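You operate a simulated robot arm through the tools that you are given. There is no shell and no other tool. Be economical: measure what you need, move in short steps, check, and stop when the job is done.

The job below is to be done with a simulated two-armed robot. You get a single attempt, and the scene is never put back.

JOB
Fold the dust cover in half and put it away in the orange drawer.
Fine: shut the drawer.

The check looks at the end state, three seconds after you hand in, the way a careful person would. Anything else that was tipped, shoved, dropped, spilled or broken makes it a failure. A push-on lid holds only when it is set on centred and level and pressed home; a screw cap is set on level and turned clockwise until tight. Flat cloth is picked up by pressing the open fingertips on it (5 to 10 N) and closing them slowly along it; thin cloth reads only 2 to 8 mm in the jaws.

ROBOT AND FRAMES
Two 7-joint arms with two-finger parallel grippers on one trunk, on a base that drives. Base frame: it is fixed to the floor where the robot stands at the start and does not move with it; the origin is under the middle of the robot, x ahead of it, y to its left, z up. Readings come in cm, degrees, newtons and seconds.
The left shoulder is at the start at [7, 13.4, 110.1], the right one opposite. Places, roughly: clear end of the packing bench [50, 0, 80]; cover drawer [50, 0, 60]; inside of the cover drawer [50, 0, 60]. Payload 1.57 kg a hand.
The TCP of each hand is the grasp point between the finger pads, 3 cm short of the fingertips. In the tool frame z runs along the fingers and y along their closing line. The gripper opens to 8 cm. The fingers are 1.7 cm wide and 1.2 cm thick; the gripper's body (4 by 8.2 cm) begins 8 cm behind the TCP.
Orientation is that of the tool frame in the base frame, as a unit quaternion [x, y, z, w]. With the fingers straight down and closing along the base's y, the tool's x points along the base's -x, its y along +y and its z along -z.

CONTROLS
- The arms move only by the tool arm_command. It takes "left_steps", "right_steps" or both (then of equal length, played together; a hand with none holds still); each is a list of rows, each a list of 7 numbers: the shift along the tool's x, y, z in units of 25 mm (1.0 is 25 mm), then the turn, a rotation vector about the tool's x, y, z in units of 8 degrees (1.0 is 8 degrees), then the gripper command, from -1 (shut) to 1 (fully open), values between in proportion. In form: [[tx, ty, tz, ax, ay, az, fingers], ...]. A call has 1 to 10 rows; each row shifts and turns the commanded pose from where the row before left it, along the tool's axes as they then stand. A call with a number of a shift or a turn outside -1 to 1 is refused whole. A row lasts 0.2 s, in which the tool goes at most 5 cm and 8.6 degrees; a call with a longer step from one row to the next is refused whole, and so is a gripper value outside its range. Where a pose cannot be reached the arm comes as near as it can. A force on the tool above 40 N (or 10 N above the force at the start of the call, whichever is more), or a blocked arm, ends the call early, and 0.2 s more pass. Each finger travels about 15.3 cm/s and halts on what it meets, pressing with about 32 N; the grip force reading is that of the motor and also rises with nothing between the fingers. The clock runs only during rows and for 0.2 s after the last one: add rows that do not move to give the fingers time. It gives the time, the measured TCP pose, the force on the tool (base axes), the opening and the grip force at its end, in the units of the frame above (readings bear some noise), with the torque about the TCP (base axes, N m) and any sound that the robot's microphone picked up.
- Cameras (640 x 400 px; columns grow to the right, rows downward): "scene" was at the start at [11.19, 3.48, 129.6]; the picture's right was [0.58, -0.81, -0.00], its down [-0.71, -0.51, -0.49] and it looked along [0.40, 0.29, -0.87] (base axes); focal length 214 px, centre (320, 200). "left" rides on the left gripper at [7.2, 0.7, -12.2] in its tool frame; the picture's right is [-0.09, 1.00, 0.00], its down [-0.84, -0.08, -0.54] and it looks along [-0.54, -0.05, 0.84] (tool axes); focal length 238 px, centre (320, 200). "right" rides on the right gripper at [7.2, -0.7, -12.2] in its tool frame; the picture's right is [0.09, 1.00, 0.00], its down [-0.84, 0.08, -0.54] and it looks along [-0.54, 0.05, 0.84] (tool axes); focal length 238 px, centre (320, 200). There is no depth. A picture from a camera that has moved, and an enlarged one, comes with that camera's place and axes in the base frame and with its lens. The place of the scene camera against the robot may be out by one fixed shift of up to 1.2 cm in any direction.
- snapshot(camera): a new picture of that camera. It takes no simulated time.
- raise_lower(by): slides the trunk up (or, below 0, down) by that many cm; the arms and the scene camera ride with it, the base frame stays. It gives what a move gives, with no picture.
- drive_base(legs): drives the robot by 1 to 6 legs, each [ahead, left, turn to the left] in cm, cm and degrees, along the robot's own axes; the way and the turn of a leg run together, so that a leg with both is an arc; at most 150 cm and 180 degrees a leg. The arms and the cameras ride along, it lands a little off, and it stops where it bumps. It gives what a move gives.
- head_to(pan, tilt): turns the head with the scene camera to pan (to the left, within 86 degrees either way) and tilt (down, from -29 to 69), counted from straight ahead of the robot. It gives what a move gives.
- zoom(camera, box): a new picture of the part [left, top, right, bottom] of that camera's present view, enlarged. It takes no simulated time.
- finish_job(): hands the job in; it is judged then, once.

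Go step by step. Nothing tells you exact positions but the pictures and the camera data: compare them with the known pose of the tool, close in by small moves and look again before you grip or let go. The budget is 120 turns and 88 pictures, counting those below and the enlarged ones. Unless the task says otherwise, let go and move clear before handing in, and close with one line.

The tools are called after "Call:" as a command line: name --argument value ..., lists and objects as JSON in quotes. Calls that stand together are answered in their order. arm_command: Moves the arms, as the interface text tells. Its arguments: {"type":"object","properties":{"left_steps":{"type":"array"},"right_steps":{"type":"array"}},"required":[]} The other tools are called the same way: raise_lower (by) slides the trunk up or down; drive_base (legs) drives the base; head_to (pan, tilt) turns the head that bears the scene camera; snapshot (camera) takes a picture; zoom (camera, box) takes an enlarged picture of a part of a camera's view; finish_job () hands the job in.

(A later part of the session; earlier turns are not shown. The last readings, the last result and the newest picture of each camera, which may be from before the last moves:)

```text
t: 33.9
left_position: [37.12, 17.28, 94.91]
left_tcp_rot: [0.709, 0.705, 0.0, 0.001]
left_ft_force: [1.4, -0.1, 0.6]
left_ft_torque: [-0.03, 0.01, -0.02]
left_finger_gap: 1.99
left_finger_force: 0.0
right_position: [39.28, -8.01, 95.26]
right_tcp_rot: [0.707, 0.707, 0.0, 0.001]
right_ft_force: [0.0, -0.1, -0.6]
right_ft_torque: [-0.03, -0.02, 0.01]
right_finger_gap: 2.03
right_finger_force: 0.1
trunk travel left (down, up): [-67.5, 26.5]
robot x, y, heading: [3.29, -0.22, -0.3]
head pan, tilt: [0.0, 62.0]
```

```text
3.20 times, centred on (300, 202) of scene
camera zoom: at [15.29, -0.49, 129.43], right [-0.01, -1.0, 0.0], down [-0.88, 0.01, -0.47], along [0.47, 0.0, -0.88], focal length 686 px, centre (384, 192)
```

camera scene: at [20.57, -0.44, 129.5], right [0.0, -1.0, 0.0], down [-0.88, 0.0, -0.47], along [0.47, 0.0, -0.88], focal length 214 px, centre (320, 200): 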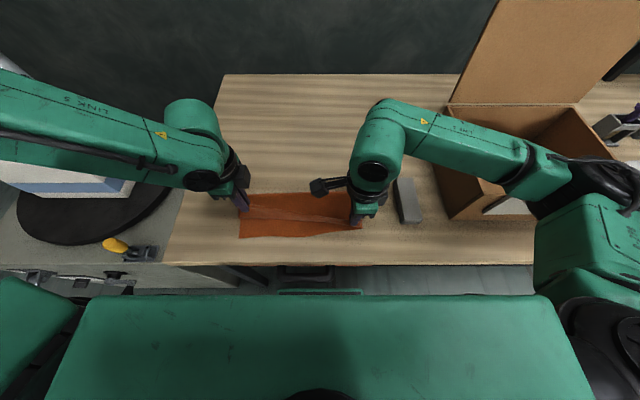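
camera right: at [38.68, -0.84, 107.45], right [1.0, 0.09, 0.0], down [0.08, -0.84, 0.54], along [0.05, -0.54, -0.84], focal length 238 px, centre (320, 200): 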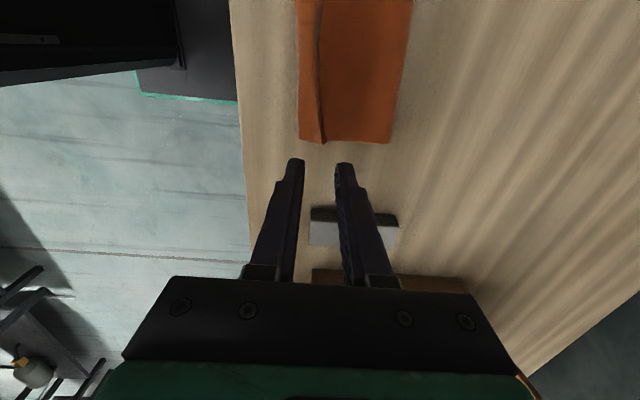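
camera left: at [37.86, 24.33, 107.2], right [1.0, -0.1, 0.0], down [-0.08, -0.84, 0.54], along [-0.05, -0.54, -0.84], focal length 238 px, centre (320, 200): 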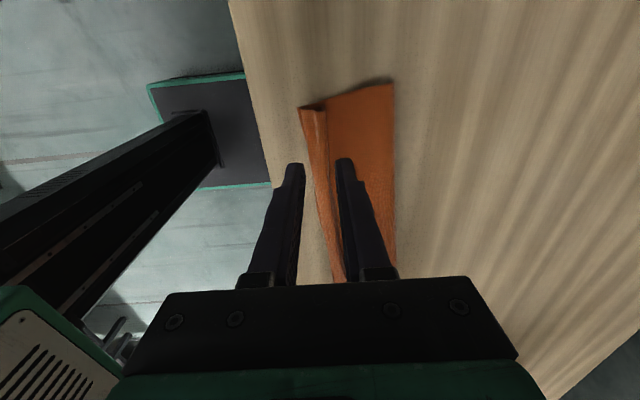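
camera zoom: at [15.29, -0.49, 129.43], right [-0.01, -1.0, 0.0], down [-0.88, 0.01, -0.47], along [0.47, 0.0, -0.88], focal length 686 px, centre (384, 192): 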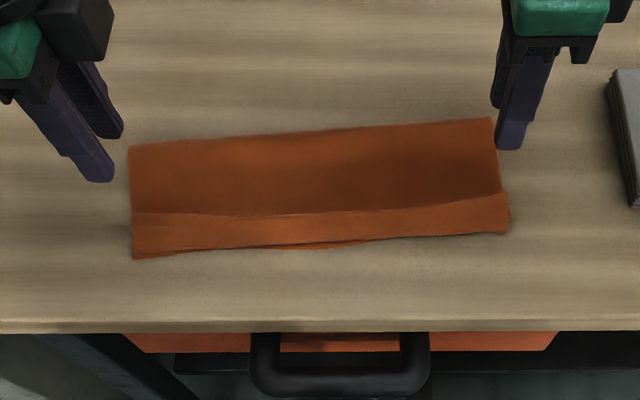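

The cloth is folded, but the hem seems to be turned back in a ~3 cm strip along the near edge. I'll look closer.

Call:
zoom --camera "left" --box '[260, 60, 440, 172]'

Call:
zoom --camera "right" --box '[260, 40, 440, 152]'

```text
3.56 times, centred on (350, 116) of left
camera zoom: at [37.86, 24.33, 107.2], right [1.0, -0.1, 0.0], down [-0.08, -0.84, 0.54], along [-0.05, -0.54, -0.84], focal length 848 px, centre (213, 499)
```

zoom: 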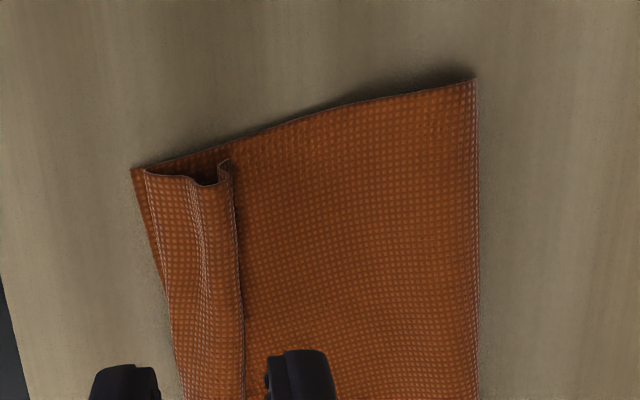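

```text
3.56 times, centred on (350, 96) of right
camera zoom: at [38.68, -0.84, 107.45], right [1.0, 0.09, 0.0], down [0.08, -0.84, 0.54], along [0.05, -0.54, -0.84], focal length 848 px, centre (213, 570)
```

zoom: 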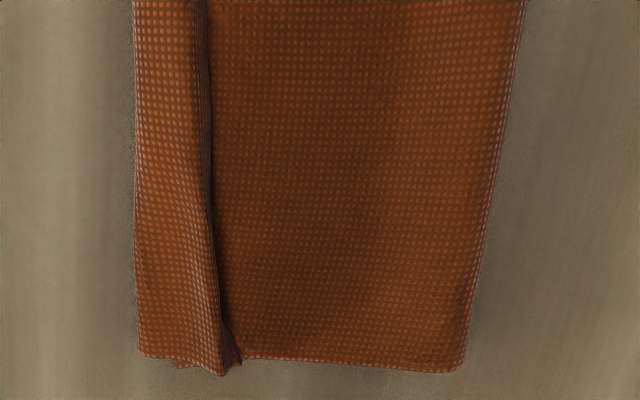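

The hem has rolled back ~2.5 cm on top of the fold. I'll push it back over the near edge with closed fingertips, after backing up a little so the left arm can reach.

Call:
drive_base --legs '[[-6, 0, 0]]'

Call:
arm_command --left_steps '[[0.3, 0.8, 0, 0, 0, 0, -1], [0, 0.8, 0, 0, 0, 0, -1], [0, 0.8, 0, 0, 0, 0, -1], [0, 0.8, 0, 0, 0, 0, -1], [0, 0.8, 0.4, 0, 0, 0, -1], [0, 0.8, 0.8, 0, 0, 0, -1], [0, 0, 0.8, 0, 0, 0, -1], [0, 0, 0.8, 0, 0, 0, -1], [0, 0, 0.6, 0, 0, 0, -1]]' --right_steps '[[-0.3, 0.8, 0, 0, 0, 0, -1], [0, 0.8, 0, 0, 0, 0, -1], [0, 0.8, 0, 0, 0, 0, -1], [0, 0.8, 0, 0, 0, 0, -1], [0, 0.8, 0.4, 0, 0, 0, -1], [0, 0.3, 0.8, 0, 0, 0, -1], [0, 0, 0.8, 0, 0, 0, -1], [0, 0, 0.8, 0, 0, 0, -1], [0, 0, 0.7, 0, 0, 0, -1]]'

Call:
snapshot --camera "left"

Call:
snapshot --camera "right"

```text
t: 34.8
left_position: [31.48, 17.28, 94.86]
left_tcp_rot: [0.709, 0.706, 0.0, -0.001]
left_ft_force: [0.8, 0.4, -0.3]
left_ft_torque: [-0.01, 0.03, -0.02]
left_finger_gap: 2.01
left_finger_force: 0.1
right_position: [33.49, -7.98, 95.25]
right_tcp_rot: [0.707, 0.708, -0.001, -0.001]
right_ft_force: [0.4, -0.3, 0.2]
right_ft_torque: [-0.01, -0.01, -0.03]
right_finger_gap: 2.02
right_finger_force: 0.0
trunk travel left (down, up): [-67.5, 26.5]
robot x, y, heading: [-2.88, 0.26, -0.6]
head pan, tilt: [0.0, 62.0]
```

```text
t: 36.8
left_position: [43.42, 18.05, 86.47]
left_tcp_rot: [0.709, 0.705, 0.0, 0.001]
left_ft_force: [0.5, -0.6, 0.0]
left_ft_torque: [0.02, 0.02, 0.03]
left_finger_gap: 0.0
left_finger_force: 21.5
right_position: [44.18, -9.03, 86.35]
right_tcp_rot: [0.707, 0.707, 0.0, 0.0]
right_ft_force: [0.1, 0.2, 0.1]
right_ft_torque: [0.0, -0.01, -0.05]
right_finger_gap: 0.0
right_finger_force: 21.5
trunk travel left (down, up): [-67.5, 26.5]
robot x, y, heading: [-2.99, 0.04, -0.4]
head pan, tilt: [0.0, 62.0]
```

```text
54 pictures are left
camera left: at [44.12, 25.08, 98.63], right [1.0, -0.1, 0.0], down [-0.08, -0.84, 0.54], along [-0.05, -0.54, -0.84], focal length 238 px, centre (320, 200)
```

left: 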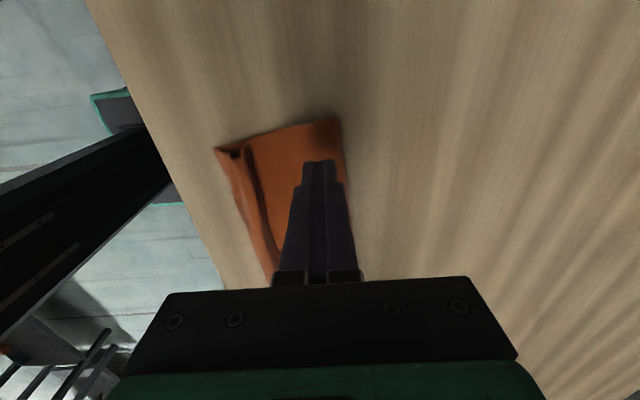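

```text
53 pictures are left
camera right: at [43.61, -1.73, 98.54], right [1.0, 0.09, 0.0], down [0.08, -0.84, 0.54], along [0.05, -0.54, -0.84], focal length 238 px, centre (320, 200)
```

right: 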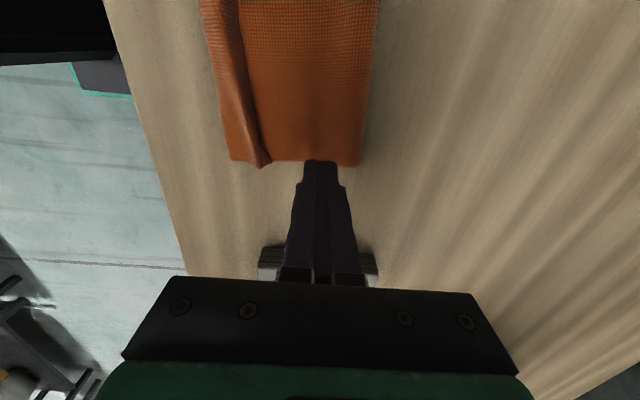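

The turned-back hem's edge is at about x 37.7 (left) and 40 (right). I'll lower behind it and sweep toward the robot, rising slightly at the end.

Call:
arm_command --left_steps '[[-0.3, -0.4, 0.5, 0, 0, 0, -1], [0, -0.2, 0.6, 0, 0, 0, -1], [0, -0.4, 0, 0, 0, 0, -1], [0, -0.4, 0, 0, 0, 0, -1], [0, -0.4, 0, 0, 0, 0, -1], [0, -0.4, -0.05, 0, 0, 0, -1], [0, -0.4, -0.1, 0, 0, 0, -1], [0, -0.4, -0.1, 0, 0, 0, -1], [0, -0.4, -0.1, 0, 0, 0, -1], [0, -0.3, 0, 0, 0, 0, -1]]' --right_steps '[[0.3, -0.2, 0.5, 0, 0, 0, -1], [0, -0.1, 0.58, 0, 0, 0, -1], [0, -0.3, 0, 0, 0, 0, -1], [0, -0.4, 0, 0, 0, 0, -1], [0, -0.4, 0, 0, 0, 0, -1], [0, -0.4, -0.05, 0, 0, 0, -1], [0, -0.4, -0.1, 0, 0, 0, -1], [0, -0.4, -0.1, 0, 0, 0, -1], [0, -0.4, -0.1, 0, 0, 0, -1], [0, -0.3, 0, 0, 0, 0, -1]]'

Call:
snapshot --camera "left"

Call:
snapshot --camera "right"

```text
t: 39.0
left_position: [34.06, 17.2, 84.58]
left_tcp_rot: [0.709, 0.705, 0.0, 0.001]
left_ft_force: [0.2, -0.3, 0.0]
left_ft_torque: [0.02, -0.03, 0.01]
left_finger_gap: 0.01
left_finger_force: 20.7
right_position: [35.76, -8.15, 84.59]
right_tcp_rot: [0.707, 0.707, 0.0, 0.0]
right_ft_force: [-1.1, -0.1, 0.1]
right_ft_torque: [0.0, 0.01, 0.01]
right_finger_gap: 0.0
right_finger_force: 21.5
trunk travel left (down, up): [-67.5, 26.5]
robot x, y, heading: [-2.58, -0.16, -0.1]
head pan, tilt: [0.0, 62.0]
```

```text
52 pictures are left
camera left: at [34.79, 24.3, 96.8], right [1.0, -0.1, 0.0], down [-0.08, -0.84, 0.54], along [-0.05, -0.54, -0.84], focal length 238 px, centre (320, 200)
```

left: 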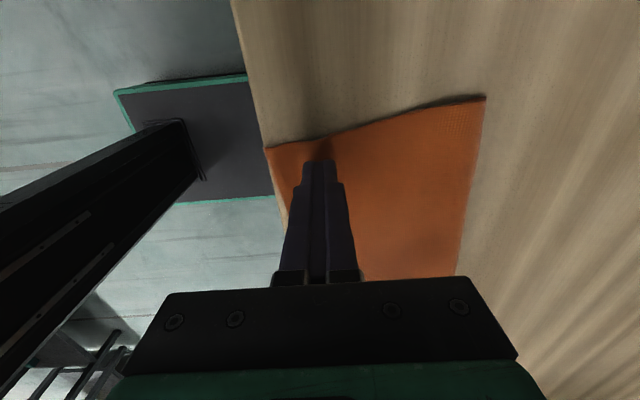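

```text
51 pictures are left
camera right: at [35.28, -0.88, 96.74], right [1.0, 0.09, 0.0], down [0.08, -0.84, 0.54], along [0.05, -0.54, -0.84], focal length 238 px, centre (320, 200)
```

right: 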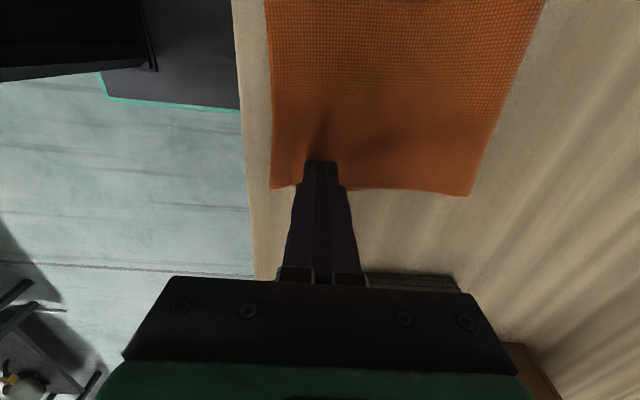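

The hem unrolled nicely. I'll lift both hands and check the folded strip.

Call:
arm_command --left_steps '[[0, 0, -1, 0, 0, 0, -1], [0, 0, -1, 0, 0, 0, -1], [0, 0, -1, 0, 0, 0, -1], [0, 0, -1, 0, 0, 0, -1], [0, 0, -1, 0, 0, 0, -1]]' --right_steps '[[0, 0, -1, 0, 0, 0, -1], [0, 0, -1, 0, 0, 0, -1], [0, 0, -1, 0, 0, 0, -1], [0, 0, -1, 0, 0, 0, -1], [0, 0, -1, 0, 0, 0, -1]]'

Call:
snapshot --camera "left"

Call:
zoom --camera "scene" --box '[200, 120, 400, 245]'

Call:
snapshot --camera "right"

```text
t: 40.2
left_position: [34.04, 17.28, 96.98]
left_tcp_rot: [0.709, 0.705, 0.0, 0.002]
left_ft_force: [-1.2, 0.0, 0.0]
left_ft_torque: [0.02, -0.01, 0.01]
left_finger_gap: 0.02
left_finger_force: 21.3
right_position: [35.65, -8.03, 97.17]
right_tcp_rot: [0.706, 0.708, 0.001, -0.001]
right_ft_force: [0.4, 0.3, -1.0]
right_ft_torque: [0.03, 0.0, 0.0]
right_finger_gap: 0.0
right_finger_force: 21.5
trunk travel left (down, up): [-67.5, 26.5]
robot x, y, heading: [-2.88, 0.09, -0.5]
head pan, tilt: [0.0, 62.0]
```

```text
50 pictures are left
camera left: at [34.67, 24.35, 109.29], right [1.0, -0.1, 0.0], down [-0.08, -0.84, 0.54], along [-0.05, -0.54, -0.84], focal length 238 px, centre (320, 200)
```

left: 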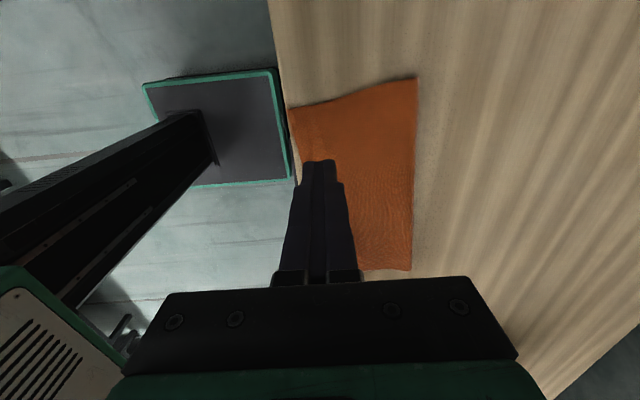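

```text
3.20 times, centred on (300, 182) of scene
camera zoom: at [9.33, -0.49, 129.43], right [-0.01, -1.0, 0.0], down [-0.88, 0.01, -0.47], along [0.47, 0.0, -0.88], focal length 686 px, centre (384, 256)
```

zoom: 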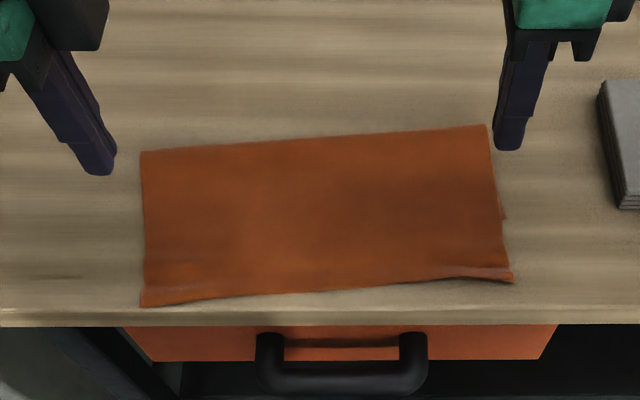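

```text
48 pictures are left
camera right: at [35.14, -0.82, 109.35], right [1.0, 0.09, 0.0], down [0.08, -0.84, 0.54], along [0.05, -0.54, -0.84], focal length 238 px, centre (320, 200)
```

right: 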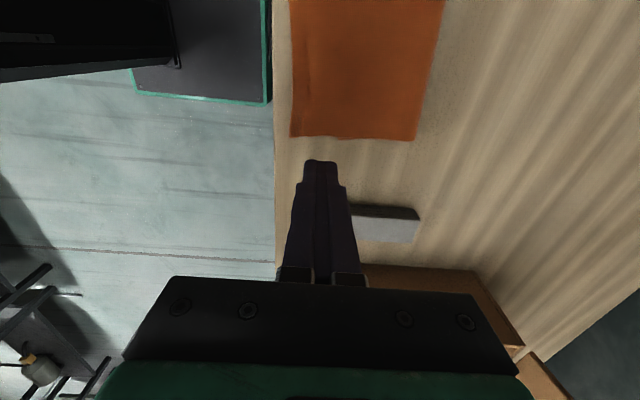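

The cloth is now neatly folded in half, about x 32–46, with the fold on the far side. Next I'll back away and turn the right hand horizontal for the drawer handle.

Call:
drive_base --legs '[[-30, 0, 0]]'

Call:
arm_command --right_steps '[[0, 1, 0, 0, 0, 0, -1], [0, 1, 0.5, 0, 0, 0, -1], [0, 1, 1, 0, 0, 0, -1], [0, 0, 1, 0, 0, 0, -1], [0, 0, 1, 0, 0, 0, -1], [0, 0, 1, 0, 0, 0, -1]]'

Call:
arm_command --right_steps '[[0, 0, 0, -1, 0, 0, -1], [0, 0, 0, -1, 0, 0, -1], [0, 0, 0, -1, 0, 0, -1], [0, 0, 0, -1, 0, 0, -1], [0, 0, 0, -1, 0, 0, -1], [0, 0, 0, -1, 0, 0, -1], [0, 0, 0, -1, 0, 0, 0], [0, 0, 0, -1, 0, 0, 0], [0, 0, 0, -1, 0, 0, 0], [0, 0, 0, -1, 0, 0, 0]]'

```text
t: 42.2
left_position: [4.55, 17.3, 97.1]
left_tcp_rot: [0.711, 0.703, 0.0, 0.001]
left_ft_force: [-0.7, -0.1, 0.5]
left_ft_torque: [-0.04, 0.04, -0.01]
left_finger_gap: 0.0
left_finger_force: 21.6
right_position: [5.89, -7.98, 97.1]
right_tcp_rot: [0.71, 0.704, 0.0, 0.0]
right_ft_force: [-0.7, 0.9, 0.0]
right_ft_torque: [0.04, -0.01, 0.0]
right_finger_gap: 0.0
right_finger_force: 21.1
trunk travel left (down, up): [-67.5, 26.5]
robot x, y, heading: [-32.38, 0.01, -0.8]
head pan, tilt: [0.0, 62.0]
```

```text
t: 43.6
left_position: [4.47, 17.2, 96.97]
left_tcp_rot: [0.712, 0.703, 0.0, 0.0]
left_ft_force: [-0.1, -0.3, -0.2]
left_ft_torque: [-0.01, 0.0, 0.0]
left_finger_gap: 0.0
left_finger_force: 21.2
right_position: [13.41, -8.2, 85.9]
right_tcp_rot: [0.71, 0.704, 0.0, -0.001]
right_ft_force: [0.4, -0.8, 0.3]
right_ft_torque: [0.0, -0.01, -0.04]
right_finger_gap: 0.0
right_finger_force: 21.2
trunk travel left (down, up): [-67.5, 26.5]
robot x, y, heading: [-32.4, 0.17, -0.5]
head pan, tilt: [0.0, 62.0]
```

```text
t: 45.9
left_position: [4.6, 17.36, 97.07]
left_tcp_rot: [0.711, 0.703, -0.001, 0.001]
left_ft_force: [0.1, 0.6, 0.1]
left_ft_torque: [0.01, -0.03, 0.01]
left_finger_gap: 0.0
left_finger_force: 21.7
right_position: [13.41, -8.1, 85.91]
right_tcp_rot: [0.544, 0.538, 0.453, 0.457]
right_ft_force: [-0.5, -0.4, -0.3]
right_ft_torque: [-0.01, 0.0, -0.03]
right_finger_gap: 4.0
right_finger_force: 0.0
trunk travel left (down, up): [-67.5, 26.5]
robot x, y, heading: [-32.45, 0.1, -0.7]
head pan, tilt: [0.0, 62.0]
```

The right hand is horizontal. I'll lower it to handle height and line up with y ≈ 3.5.

Call:
arm_command --right_steps '[[0.46, -0.8, 0.1, 0, 0, 0, 0.3], [0.46, -0.8, 0.1, 0, 0, 0, 0.3], [0.46, -0.8, 0.1, 0, 0, 0, 0.3], [0.46, -0.8, 0.1, 0, 0, 0, 0.3], [0.46, -0.8, 0.1, 0, 0, 0, 0.3], [0.46, -0.8, 0.1, 0, 0, 0, 0.3], [0.46, -0.8, 0.1, 0, 0, 0, 0.3], [0.46, -0.8, 0.1, 0, 0, 0, 0.3], [0.46, -0.8, 0.1, 0, 0, 0, 0.3], [0.46, -0.8, 0.1, 0, 0, 0, 0.3]]'

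Call:
snapshot --camera "right"

Call:
head_to --pan 0 --tilt 50

Call:
snapshot --camera "scene"

```text
t: 48.0
left_position: [4.47, 17.34, 97.05]
left_tcp_rot: [0.711, 0.703, 0.001, 0.002]
left_ft_force: [-0.1, 0.5, -0.6]
left_ft_torque: [0.01, 0.01, 0.04]
left_finger_gap: 0.02
left_finger_force: 21.5
right_position: [12.3, 4.08, 72.21]
right_tcp_rot: [0.546, 0.541, 0.45, 0.455]
right_ft_force: [0.1, 0.2, -0.2]
right_ft_torque: [0.0, 0.02, 0.0]
right_finger_gap: 5.19
right_finger_force: 0.1
right hand out of reach, approached as far as the arm can: row 5, 6, 7, 8, 9, 10
trunk travel left (down, up): [-67.5, 26.5]
robot x, y, heading: [-32.69, 0.29, -0.8]
head pan, tilt: [0.0, 62.0]
```

```text
47 pictures are left
camera right: at [0.38, 11.4, 73.76], right [0.18, 0.09, 0.98], down [-0.53, -0.83, 0.17], along [0.83, -0.55, -0.1], focal length 238 px, centre (320, 200)
```

right: 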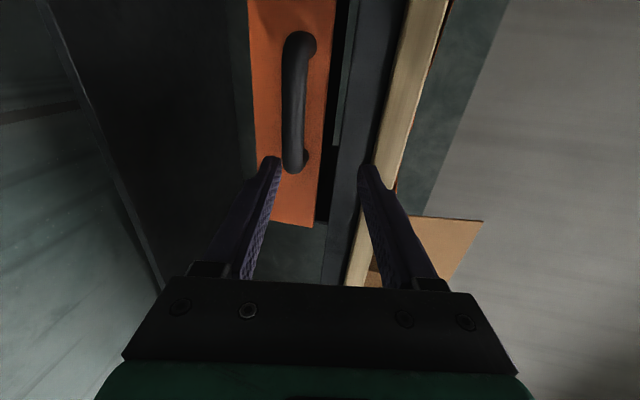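

```text
t: 48.8
left_position: [4.55, 17.24, 96.87]
left_tcp_rot: [0.711, 0.703, -0.001, 0.0]
left_ft_force: [-0.2, 0.1, -0.5]
left_ft_torque: [-0.01, 0.0, 0.02]
left_finger_gap: 0.01
left_finger_force: 21.5
right_position: [12.26, 4.07, 72.19]
right_tcp_rot: [0.546, 0.54, 0.451, 0.455]
right_ft_force: [-0.4, 0.0, -0.7]
right_ft_torque: [-0.01, 0.02, 0.02]
right_finger_gap: 5.21
right_finger_force: 0.0
trunk travel left (down, up): [-67.5, 26.5]
robot x, y, heading: [-32.25, 0.35, -0.6]
head pan, tilt: [0.0, 50.0]
```

```text
46 pictures are left
camera scene: at [-19.07, -0.31, 130.91], right [-0.01, -1.0, 0.0], down [-0.77, 0.01, -0.64], along [0.64, -0.01, -0.77], focal length 214 px, centre (320, 200)
```

scene: 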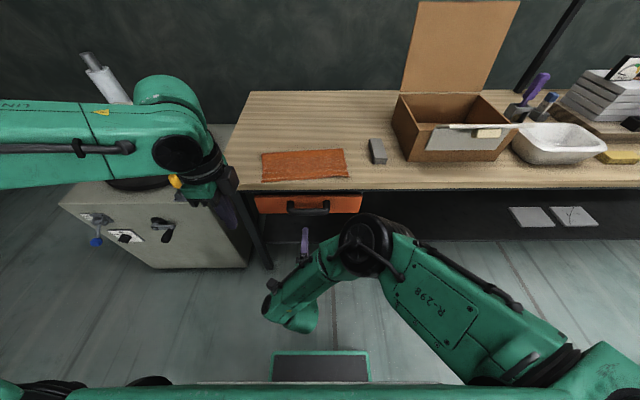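

The bar is at about [29.5, 3.8, 66]. I'll lower the trunk 6.5 cm and drive forward most of the way with the fingers straddling it.

Call:
raise_lower --by -6.5

Call:
drive_base --legs '[[10, 0, 0.6]]'

Call:
snapshot --camera "right"

Call:
zoom --camera "scene" --box '[220, 150, 400, 262]'

```text
t: 49.8
left_position: [4.42, 17.28, 90.52]
left_tcp_rot: [0.711, 0.703, 0.001, 0.002]
left_ft_force: [0.1, 0.7, -0.7]
left_ft_torque: [0.01, -0.01, 0.0]
left_finger_gap: 0.0
left_finger_force: 21.1
right_position: [12.21, 4.06, 65.77]
right_tcp_rot: [0.546, 0.54, 0.451, 0.455]
right_ft_force: [-0.2, -0.5, 0.5]
right_ft_torque: [0.03, 0.0, -0.01]
right_finger_gap: 5.22
right_finger_force: 0.0
trunk travel left (down, up): [-61.0, 33.0]
robot x, y, heading: [-32.42, -0.11, -0.9]
head pan, tilt: [0.0, 50.0]
```

```text
t: 51.0
left_position: [14.16, 17.6, 90.57]
left_tcp_rot: [0.708, 0.707, 0.0, 0.001]
left_ft_force: [0.7, -0.5, 0.2]
left_ft_torque: [0.03, 0.0, -0.02]
left_finger_gap: 0.02
left_finger_force: 21.8
right_position: [22.36, 4.36, 65.7]
right_tcp_rot: [0.543, 0.544, 0.452, 0.453]
right_ft_force: [0.5, 0.0, 0.6]
right_ft_torque: [0.01, 0.01, -0.04]
right_finger_gap: 5.21
right_finger_force: 0.0
trunk travel left (down, up): [-61.0, 33.0]
robot x, y, heading: [-22.84, -0.08, -0.1]
head pan, tilt: [0.0, 50.0]
```

```text
45 pictures are left
camera right: at [10.26, 11.68, 67.26], right [0.18, 0.09, 0.98], down [-0.52, -0.84, 0.17], along [0.84, -0.54, -0.1], focal length 238 px, centre (320, 200)
```

right: 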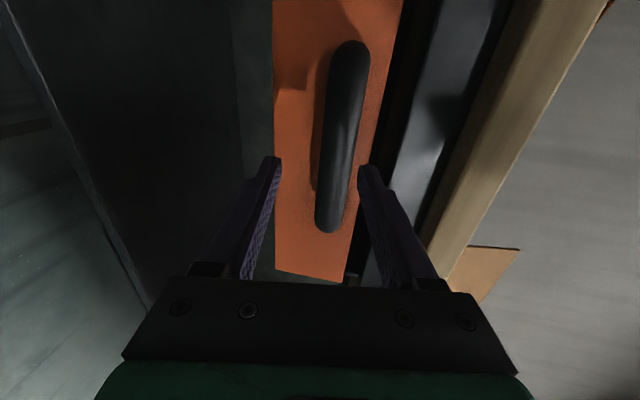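

```text
3.56 times, centred on (310, 206) of scene
camera zoom: at [-9.04, -0.26, 124.41], right [0.0, -1.0, 0.0], down [-0.77, 0.0, -0.64], along [0.64, 0.0, -0.77], focal length 763 px, centre (356, 179)
```

zoom: 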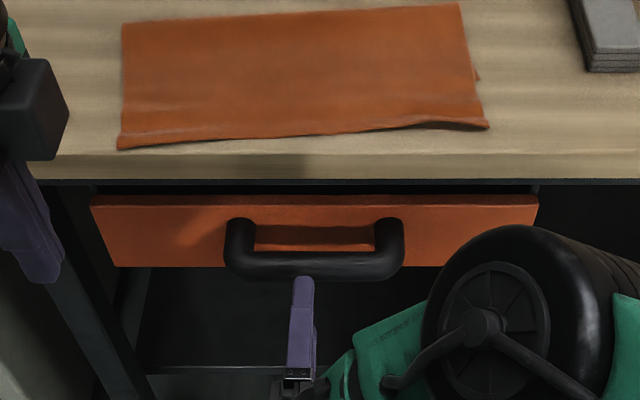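

The bar sits between the fingers. I'll raise 0.5 cm and drive 6 cm more to surround it.

Call:
raise_lower --by 0.5

Call:
drive_base --legs '[[5.7, 0, 0]]'

Call:
snapshot --camera "right"

```text
t: 51.5
left_position: [14.28, 17.66, 91.06]
left_tcp_rot: [0.708, 0.706, 0.0, 0.0]
left_ft_force: [0.4, 0.3, 0.3]
left_ft_torque: [-0.01, 0.04, 0.0]
left_finger_gap: 0.0
left_finger_force: 21.3
right_position: [22.2, 4.54, 66.24]
right_tcp_rot: [0.543, 0.543, 0.453, 0.453]
right_ft_force: [0.3, -0.6, 0.3]
right_ft_torque: [-0.02, 0.0, -0.01]
right_finger_gap: 5.19
right_finger_force: 0.1
trunk travel left (down, up): [-61.5, 32.5]
robot x, y, heading: [-22.6, -0.01, -0.0]
head pan, tilt: [0.0, 50.0]
```

```text
t: 52.5
left_position: [19.82, 17.62, 90.91]
left_tcp_rot: [0.708, 0.706, 0.0, 0.002]
left_ft_force: [0.6, -0.3, 0.3]
left_ft_torque: [0.05, 0.0, -0.03]
left_finger_gap: 0.01
left_finger_force: 20.8
right_position: [27.99, 4.42, 66.21]
right_tcp_rot: [0.544, 0.544, 0.452, 0.452]
right_ft_force: [0.2, -0.4, -0.5]
right_ft_torque: [0.03, -0.02, 0.01]
right_finger_gap: 5.23
right_finger_force: 0.1
trunk travel left (down, up): [-61.5, 32.5]
robot x, y, heading: [-17.14, 0.09, 0.0]
head pan, tilt: [0.0, 50.0]
```

```text
43 pictures are left
camera right: at [15.89, 11.67, 67.76], right [0.18, 0.09, 0.98], down [-0.52, -0.84, 0.17], along [0.84, -0.54, -0.1], focal length 238 px, centre (320, 200)
```

right: 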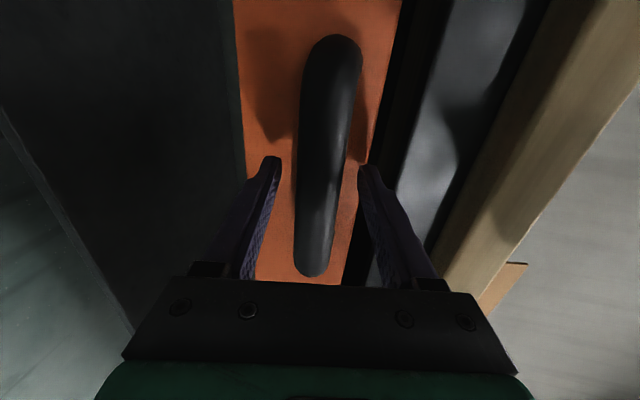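

Call:
arm_command --right_steps '[[0, 0, 0.3, 0, 0, 0, 0.3], [0, 0.05, 0.25, 0, 0, 0, 0.3], [0, 0, 0, 0, 0, 0, -0.3], [0, 0, 0, 0, 0, 0, -0.7], [0, 0, 0, 0, 0, 0, -1], [0, 0, 0, 0, 0, 0, -1]]'

Call:
snapshot --camera "right"

```text
t: 53.9
left_position: [20.09, 17.54, 90.88]
left_tcp_rot: [0.708, 0.706, -0.001, 0.001]
left_ft_force: [0.2, -0.9, -0.5]
left_ft_torque: [0.04, -0.01, -0.01]
left_finger_gap: 0.02
left_finger_force: 21.1
right_position: [29.19, 4.43, 65.95]
right_tcp_rot: [0.546, 0.545, 0.449, 0.451]
right_ft_force: [-9.3, -2.1, -25.5]
right_ft_torque: [-0.06, -0.16, 0.27]
right_finger_gap: 2.79
right_finger_force: 37.8
trunk travel left (down, up): [-61.5, 32.5]
robot x, y, heading: [-16.97, 0.16, -0.1]
head pan, tilt: [0.0, 50.0]
```

```text
42 pictures are left
camera right: at [17.26, 11.72, 67.56], right [0.19, 0.09, 0.98], down [-0.52, -0.84, 0.18], along [0.83, -0.54, -0.11], focal length 238 px, centre (320, 200)
```

right: 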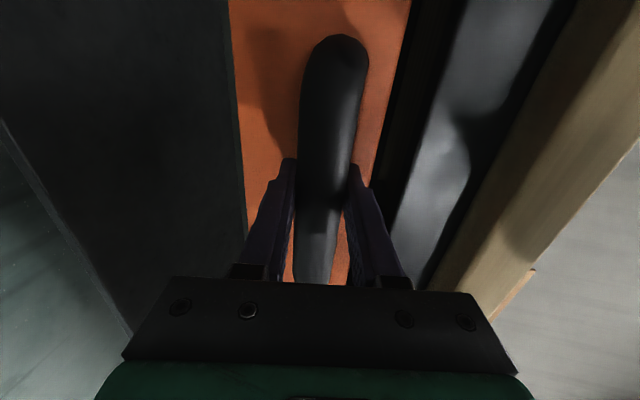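

The handle is gripped. I'll relieve the vertical load slightly and pull the drawer out by backing up.

Call:
arm_command --right_steps '[[0, -0.12, 0, 0, 0, 0, -1], [0, 0, 0, 0, 0, 0, -1]]'

Call:
drive_base --legs '[[-20, 0, 0]]'

Call:
snapshot --camera "scene"

```text
t: 54.5
left_position: [19.96, 17.59, 90.93]
left_tcp_rot: [0.707, 0.707, -0.002, 0.001]
left_ft_force: [0.7, -0.3, 0.3]
left_ft_torque: [0.02, 0.0, 0.0]
left_finger_gap: 0.0
left_finger_force: 21.1
right_position: [29.31, 4.42, 65.88]
right_tcp_rot: [0.546, 0.546, 0.448, 0.451]
right_ft_force: [-12.4, -2.7, -30.5]
right_ft_torque: [-0.08, -0.27, 0.13]
right_finger_gap: 2.76
right_finger_force: 37.9
right hand out of reach, approached as far as the arm can: row 1
trunk travel left (down, up): [-61.5, 32.5]
robot x, y, heading: [-17.01, -0.08, -0.4]
head pan, tilt: [0.0, 50.0]
```

```text
t: 56.1
left_position: [0.3, 17.64, 90.82]
left_tcp_rot: [0.708, 0.707, 0.0, -0.001]
left_ft_force: [0.7, 0.0, -0.1]
left_ft_torque: [-0.01, 0.0, 0.0]
left_finger_gap: 0.0
left_finger_force: 21.3
right_position: [9.41, 4.47, 65.88]
right_tcp_rot: [0.545, 0.545, 0.449, 0.451]
right_ft_force: [-6.6, -5.0, -31.3]
right_ft_torque: [-0.17, 0.03, -0.11]
right_finger_gap: 2.79
right_finger_force: 38.3
trunk travel left (down, up): [-61.5, 32.5]
robot x, y, heading: [-36.78, 0.14, -0.3]
head pan, tilt: [0.0, 50.0]
```

```text
41 pictures are left
camera scene: at [-22.98, -0.28, 124.87], right [0.0, -1.0, 0.0], down [-0.77, 0.0, -0.64], along [0.64, 0.0, -0.77], focal length 214 px, centre (320, 200)
```

scene: 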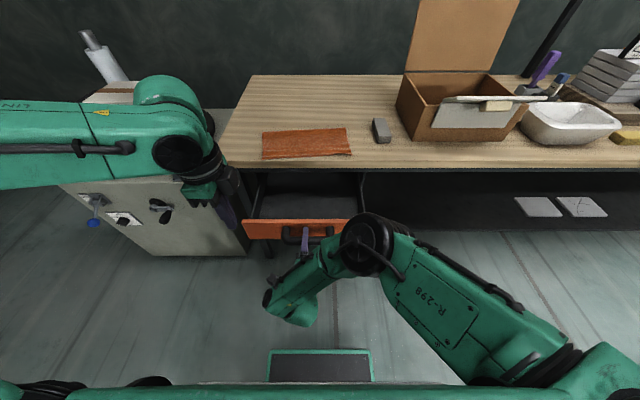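

The drawer slid out 20 cm smoothly. I'll take another 4 cm for room.

Call:
drive_base --legs '[[-4, 0, 0]]'

Call:
zoom --camera "scene" --box '[200, 120, 400, 245]'

```text
t: 56.9
left_position: [-3.86, 17.57, 90.98]
left_tcp_rot: [0.708, 0.706, 0.0, 0.001]
left_ft_force: [-0.4, -0.3, 0.1]
left_ft_torque: [0.0, -0.01, 0.03]
left_finger_gap: 0.0
left_finger_force: 20.8
right_position: [5.36, 4.42, 65.94]
right_tcp_rot: [0.546, 0.546, 0.448, 0.451]
right_ft_force: [1.4, -3.1, -15.8]
right_ft_torque: [0.25, 0.13, 0.38]
right_finger_gap: 2.77
right_finger_force: 37.9
trunk travel left (down, up): [-61.5, 32.5]
robot x, y, heading: [-41.07, -0.02, -0.1]
head pan, tilt: [0.0, 50.0]
```

```text
3.20 times, centred on (300, 182) of scene
camera zoom: at [-27.17, -0.24, 124.88], right [0.0, -1.0, 0.0], down [-0.77, 0.0, -0.64], along [0.64, 0.0, -0.77], focal length 686 px, centre (384, 256)
```

zoom: 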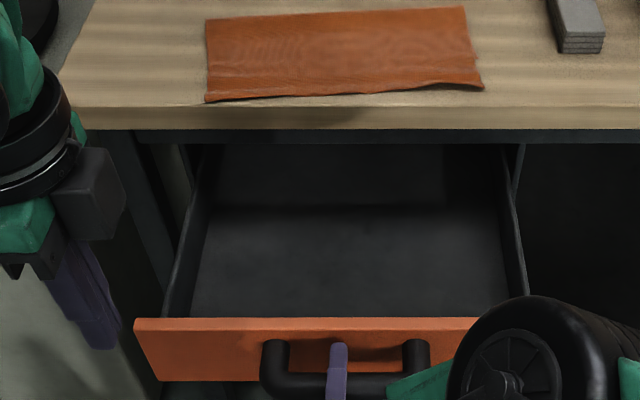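

The drawer is about 24 cm open with plenty of room inside. I'll release the handle, back away, and return the right hand to pointing down.

Call:
arm_command --right_steps '[[0, 0, 0, 0, 0, 0, -0.5], [0, 0, 0, 0, 0, 0, 0], [0, 0, 0, 0, 0, 0, 0.4], [0, 0, 0, 0, 0, 0, 0.4]]'

Call:
drive_base --legs '[[-8, 0, 0]]'

Call:
arm_command --right_steps '[[-0.4, 1, 0, 0, 0, 0, 0], [-0.4, 1, 0, 0, 0, 0, 0], [-0.4, 1, 0, 0, 0, 0, 0], [-0.4, 1, 0, 0, 0, 0, 0], [-0.4, 1, 0, 0, 0, 0, 0], [-0.4, 1, 0, 0, 0, 0, 0], [-0.4, 1, 0, 0, 0, 0, 0], [-0.4, 1, 0, 0, 0, 0, 0], [-0.4, 1, 0, 0, 0, 0, 0], [-0.4, 1, 0, 0, 0, 0, 0]]'

Call:
arm_command --right_steps '[[0, 0, 0, 1, 0, 0, -0.2], [0, 0, 0, 1, 0, 0, -0.2], [0, 0, 0, 1, 0, 0, -0.2], [0, 0, 0, 1, 0, 0, -0.2], [0, 0, 0, 1, 0, 0, -0.2], [0, 0, 0, 1, 0, 0, -0.2], [0, 0, 0, 1, 0, 0, -0.2], [0, 0, 0, 1, 0, 0, -0.2], [0, 0, 0, 1, 0, 0, -0.2], [0, 0, 0, 0, 0, 0, -0.2]]'

```text
t: 57.9
left_position: [-4.02, 17.59, 90.96]
left_tcp_rot: [0.707, 0.708, 0.0, 0.002]
left_ft_force: [0.2, 0.2, -0.4]
left_ft_torque: [-0.02, -0.02, -0.02]
left_finger_gap: 0.01
left_finger_force: 21.3
right_position: [5.19, 4.51, 65.98]
right_tcp_rot: [0.545, 0.546, 0.45, 0.451]
right_ft_force: [0.1, 1.1, 0.3]
right_ft_torque: [-0.02, 0.0, 0.04]
right_finger_gap: 5.62
right_finger_force: 0.1
trunk travel left (down, up): [-61.5, 32.5]
robot x, y, heading: [-40.91, -0.09, -0.4]
head pan, tilt: [0.0, 50.0]
```

```text
t: 59.0
left_position: [-12.13, 17.56, 91.05]
left_tcp_rot: [0.708, 0.706, 0.0, 0.001]
left_ft_force: [0.3, -0.5, 0.2]
left_ft_torque: [0.01, -0.03, 0.01]
left_finger_gap: 0.03
left_finger_force: 20.8
right_position: [-2.9, 4.43, 65.99]
right_tcp_rot: [0.546, 0.544, 0.448, 0.452]
right_ft_force: [-0.3, 0.0, 0.7]
right_ft_torque: [0.03, 0.01, 0.01]
right_finger_gap: 5.62
right_finger_force: 0.1
trunk travel left (down, up): [-61.5, 32.5]
robot x, y, heading: [-48.97, 0.22, -0.2]
head pan, tilt: [0.0, 50.0]
```

```text
t: 61.2
left_position: [-12.15, 17.66, 91.03]
left_tcp_rot: [0.708, 0.706, 0.0, 0.001]
left_ft_force: [-0.5, 0.0, 0.3]
left_ft_torque: [-0.01, -0.01, -0.01]
left_finger_gap: 0.01
left_finger_force: 20.7
right_position: [1.92, -5.64, 90.55]
right_tcp_rot: [0.546, 0.543, 0.45, 0.452]
right_ft_force: [0.1, 0.1, -1.2]
right_ft_torque: [-0.01, -0.01, 0.01]
right_finger_gap: 4.01
right_finger_force: 0.0
trunk travel left (down, up): [-61.5, 32.5]
robot x, y, heading: [-48.94, 0.16, -0.2]
head pan, tilt: [0.0, 50.0]
```

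```text
t: 63.4
left_position: [-12.2, 17.53, 90.95]
left_tcp_rot: [0.708, 0.706, 0.001, 0.002]
left_ft_force: [0.1, -0.7, 0.0]
left_ft_torque: [-0.02, 0.02, 0.01]
left_finger_gap: 0.0
left_finger_force: 21.8
right_position: [1.62, -5.44, 90.56]
right_tcp_rot: [0.707, 0.705, 0.042, 0.043]
right_ft_force: [-0.4, 0.1, -0.3]
right_ft_torque: [-0.02, 0.0, 0.02]
right_finger_gap: 3.2
right_finger_force: 0.1
trunk travel left (down, up): [-61.5, 32.5]
robot x, y, heading: [-48.83, 0.04, -0.2]
head pan, tilt: [0.0, 50.0]
```

I'll finish leveling the right hand, raise the trunk back up, then drive in over the open drawer. The mast stands behind the robot's axis and only the low base plate passes underneath.

Call:
arm_command --right_steps '[[-0.3, 0, 0, 0.86, 0, 0, -0.2], [-0.3, 0, 0, 0, 0, 0, -0.2]]' --left_steps '[[0, 0, 0, 0, 0, 0, -0.2], [0, 0, 0, 0, 0, 0, -0.2]]'

Call:
raise_lower --by 6

Call:
drive_base --legs '[[36, 0, 0]]'

Call:
snapshot --camera "left"

Call:
snapshot --camera "right"

```text
t: 64.0
left_position: [-12.02, 17.58, 91.08]
left_tcp_rot: [0.708, 0.706, 0.001, 0.001]
left_ft_force: [-0.4, 0.6, 0.2]
left_ft_torque: [0.04, -0.02, -0.03]
left_finger_gap: 3.21
left_finger_force: 0.1
right_position: [1.69, -7.19, 90.61]
right_tcp_rot: [0.708, 0.706, 0.001, 0.001]
right_ft_force: [-1.1, 0.3, 0.2]
right_ft_torque: [0.03, 0.01, -0.03]
right_finger_gap: 3.18
right_finger_force: 0.0
trunk travel left (down, up): [-61.5, 32.5]
robot x, y, heading: [-48.92, -0.4, -0.2]
head pan, tilt: [0.0, 50.0]
```

```text
t: 65.0
left_position: [-12.1, 17.61, 97.0]
left_tcp_rot: [0.708, 0.706, -0.001, 0.001]
left_ft_force: [-0.3, -0.2, -0.4]
left_ft_torque: [0.04, -0.01, -0.01]
left_finger_gap: 3.21
left_finger_force: 0.1
right_position: [1.81, -7.15, 96.64]
right_tcp_rot: [0.709, 0.706, 0.0, 0.001]
right_ft_force: [0.4, 0.4, 0.3]
right_ft_torque: [-0.02, 0.03, 0.03]
right_finger_gap: 3.21
right_finger_force: 0.0
trunk travel left (down, up): [-67.5, 26.5]
robot x, y, heading: [-48.94, 0.2, -0.1]
head pan, tilt: [0.0, 50.0]
```

```text
t: 67.3
left_position: [24.16, 17.51, 96.99]
left_tcp_rot: [0.707, 0.707, 0.0, 0.001]
left_ft_force: [0.5, 0.0, 0.8]
left_ft_torque: [0.04, 0.03, -0.05]
left_finger_gap: 3.24
left_finger_force: 0.1
right_position: [37.88, -7.06, 96.56]
right_tcp_rot: [0.708, 0.706, 0.0, 0.002]
right_ft_force: [1.0, 0.0, -0.2]
right_ft_torque: [-0.01, 0.01, 0.01]
right_finger_gap: 3.2
right_finger_force: 0.1
trunk travel left (down, up): [-67.5, 26.5]
robot x, y, heading: [-12.42, 0.25, -0.2]
head pan, tilt: [0.0, 50.0]
```

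```text
39 pictures are left
camera left: at [24.76, 24.65, 109.26], right [1.0, -0.09, 0.0], down [-0.08, -0.84, 0.54], along [-0.05, -0.54, -0.84], focal length 238 px, centre (320, 200)
```

left: 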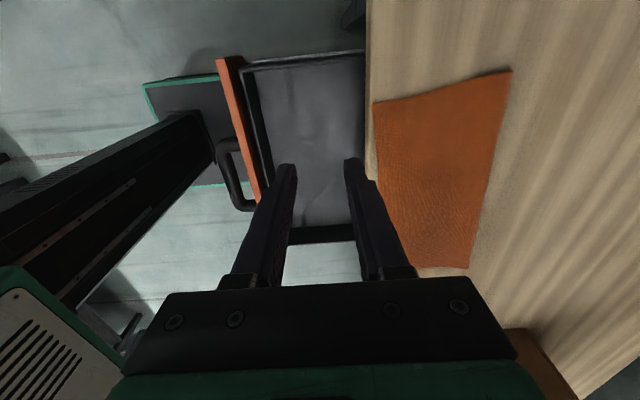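

```text
38 pictures are left
camera right: at [37.45, 0.16, 108.83], right [1.0, 0.09, 0.0], down [0.07, -0.84, 0.54], along [0.05, -0.54, -0.84], focal length 238 px, centre (320, 200)
```

right: 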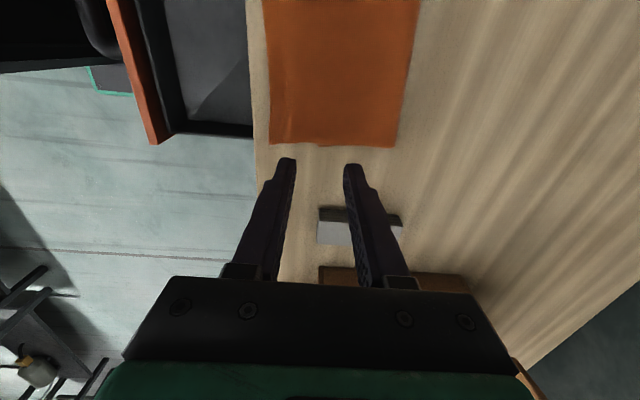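

I'll drive 4.5 cm more and bring the hands over the fold edge, just above the cloth.

Call:
drive_base --legs '[[4.5, 0, 0]]'

Call:
arm_command --left_steps '[[0, 0.7, 0, 0, 0, 0, -0.2], [0, 0.7, 0, 0, 0, 0, -0.2], [0, 0.7, 0, 0, 0, 0, -0.2], [0, 0.7, 0, 0, 0, 0, -0.2], [0, 0.7, 0.4, 0, 0, 0, -0.2], [0, 0.7, 0.8, 0, 0, 0, -0.2], [0, 0.7, 0.9, 0, 0, 0, -0.2], [0, 0.7, 0.9, 0, 0, 0, -0.2], [0, 0, 0.9, 0, 0, 0, -0.2], [0, 0, 0.8, 0, 0, 0, -0.2]]' --right_steps '[[0, 0.3, 0, 0, 0, 0, -0.2], [0, 0.3, 0, 0, 0, 0, -0.2], [0, 0.3, 0, 0, 0, 0, -0.2], [0, 0.3, 0, 0, 0, 0, -0.2], [0, 0, 0.4, 0, 0, 0, -0.2], [0, 0, 0.8, 0, 0, 0, -0.2], [0, 0, 0.8, 0, 0, 0, -0.2], [0, 0, 0.9, 0, 0, 0, -0.2], [0, 0, 0.8, 0, 0, 0, -0.2], [0, 0, 0.7, 0, 0, 0, -0.2]]'

Call:
snapshot --camera "left"

Call:
snapshot --camera "right"

```text
t: 68.2
left_position: [28.28, 17.54, 97.04]
left_tcp_rot: [0.708, 0.707, 0.001, 0.002]
left_ft_force: [-0.1, 0.3, -0.4]
left_ft_torque: [0.04, -0.02, 0.03]
left_finger_gap: 3.2
left_finger_force: 0.1
right_position: [42.14, -7.15, 96.9]
right_tcp_rot: [0.707, 0.707, 0.002, 0.003]
right_ft_force: [-1.0, 0.3, 0.4]
right_ft_torque: [0.02, -0.03, 0.05]
right_finger_gap: 3.21
right_finger_force: 0.0
trunk travel left (down, up): [-67.5, 26.5]
robot x, y, heading: [-8.75, 0.33, -0.4]
head pan, tilt: [0.0, 50.0]
```

```text
t: 70.4
left_position: [42.64, 17.5, 85.09]
left_tcp_rot: [0.706, 0.708, -0.001, 0.001]
left_ft_force: [-0.7, -0.1, -0.5]
left_ft_torque: [0.03, 0.03, 0.03]
left_finger_gap: 3.19
left_finger_force: 0.1
right_position: [45.46, -7.06, 85.86]
right_tcp_rot: [0.707, 0.707, 0.002, 0.001]
right_ft_force: [-0.3, 0.5, 0.4]
right_ft_torque: [0.0, -0.02, 0.0]
right_finger_gap: 3.19
right_finger_force: 0.0
trunk travel left (down, up): [-67.5, 26.5]
robot x, y, heading: [-8.34, -0.03, -0.1]
head pan, tilt: [0.0, 50.0]
```

```text
37 pictures are left
camera left: at [43.26, 24.71, 97.33], right [1.0, -0.09, 0.0], down [-0.08, -0.84, 0.54], along [-0.05, -0.54, -0.84], focal length 238 px, centre (320, 200)
```

left: 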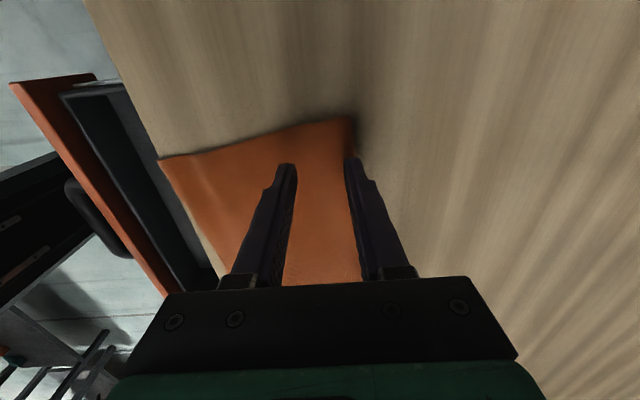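

```text
36 pictures are left
camera right: at [44.91, 0.15, 97.89], right [1.0, 0.09, 0.0], down [0.07, -0.84, 0.54], along [0.05, -0.54, -0.84], focal length 238 px, centre (320, 200)
```

right: 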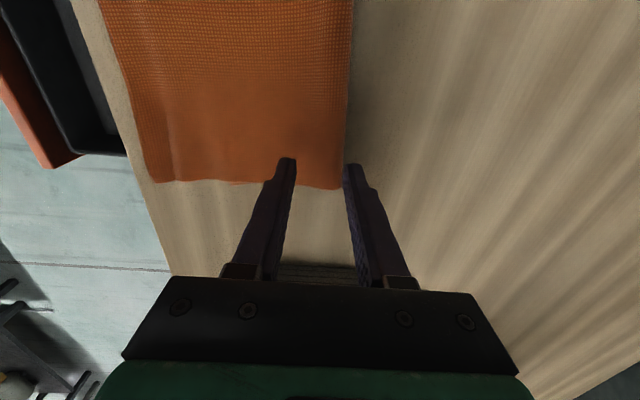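

Both outer tips are right over the fold edge. I'll shift 0.4 cm inward and press down gently.

Call:
arm_command --left_steps '[[0, -0.16, 0.3, 0, 0, 0, -0.2], [0, 0, 0.36, 0, 0, 0, -0.2], [0, 0, 0, 0, 0, 0, -0.2]]' --right_steps '[[0, -0.16, 0.5, 0, 0, 0, -0.2], [0, 0, 0.45, 0, 0, 0, -0.2], [0, 0, 0, 0, 0, 0, -0.2]]'

```text
t: 71.2
left_position: [42.02, 17.47, 83.63]
left_tcp_rot: [0.707, 0.707, -0.001, 0.002]
left_ft_force: [-0.1, 0.0, 0.7]
left_ft_torque: [-0.01, -0.07, 0.02]
left_finger_gap: 3.2
left_finger_force: 0.2
right_position: [44.98, -6.96, 83.32]
right_tcp_rot: [0.708, 0.706, 0.001, 0.002]
right_ft_force: [-0.1, -0.5, 0.5]
right_ft_torque: [0.02, -0.02, -0.02]
right_finger_gap: 3.16
right_finger_force: 0.0
trunk travel left (down, up): [-67.5, 26.5]
robot x, y, heading: [-8.14, 0.03, 0.1]
head pan, tilt: [0.0, 50.0]
```

Call:
arm_command --left_steps '[[0, 0.05, 0.08, 0, 0, 0, -0.2], [0, 0, 0.07, 0, 0, 0, -0.2], [0, 0, 0, 0, 0, 0, -0.2]]' --right_steps '[[0, 0, 0.04, 0, 0, 0, -0.2], [0, 0, 0.04, 0, 0, 0, -0.2], [0, 0, 0, 0, 0, 0, -0.2]]'

```text
t: 72.0
left_position: [42.17, 17.49, 83.35]
left_tcp_rot: [0.707, 0.707, 0.0, 0.001]
left_ft_force: [0.3, -0.9, 0.8]
left_ft_torque: [-0.02, 0.0, 0.02]
left_finger_gap: 3.24
left_finger_force: 0.0
right_position: [44.94, -7.11, 83.35]
right_tcp_rot: [0.707, 0.707, 0.002, 0.002]
right_ft_force: [-0.4, -0.7, 6.9]
right_ft_torque: [-0.02, -0.07, -0.01]
right_finger_gap: 3.21
right_finger_force: 0.0
trunk travel left (down, up): [-67.5, 26.5]
robot x, y, heading: [-7.9, 0.1, 0.1]
head pan, tilt: [0.0, 50.0]
```

Call:
arm_command --left_steps '[[0, 0, 0.05, 0, 0, 0, -0.2], [0, 0, 0.04, 0, 0, 0, -0.2], [0, 0, 0, 0, 0, 0, -0.2]]'

```text
t: 72.8
left_position: [42.19, 17.46, 83.29]
left_tcp_rot: [0.707, 0.707, 0.002, 0.003]
left_ft_force: [0.6, 0.9, 10.5]
left_ft_torque: [0.09, 0.2, -0.02]
left_finger_gap: 3.19
left_finger_force: 0.0
right_position: [44.9, -7.04, 83.23]
right_tcp_rot: [0.707, 0.707, 0.002, 0.002]
right_ft_force: [1.3, 0.2, 5.5]
right_ft_torque: [-0.04, -0.11, 0.01]
right_finger_gap: 3.24
right_finger_force: 0.1
trunk travel left (down, up): [-67.5, 26.5]
robot x, y, heading: [-7.93, -0.03, 0.1]
head pan, tilt: [0.0, 50.0]
```

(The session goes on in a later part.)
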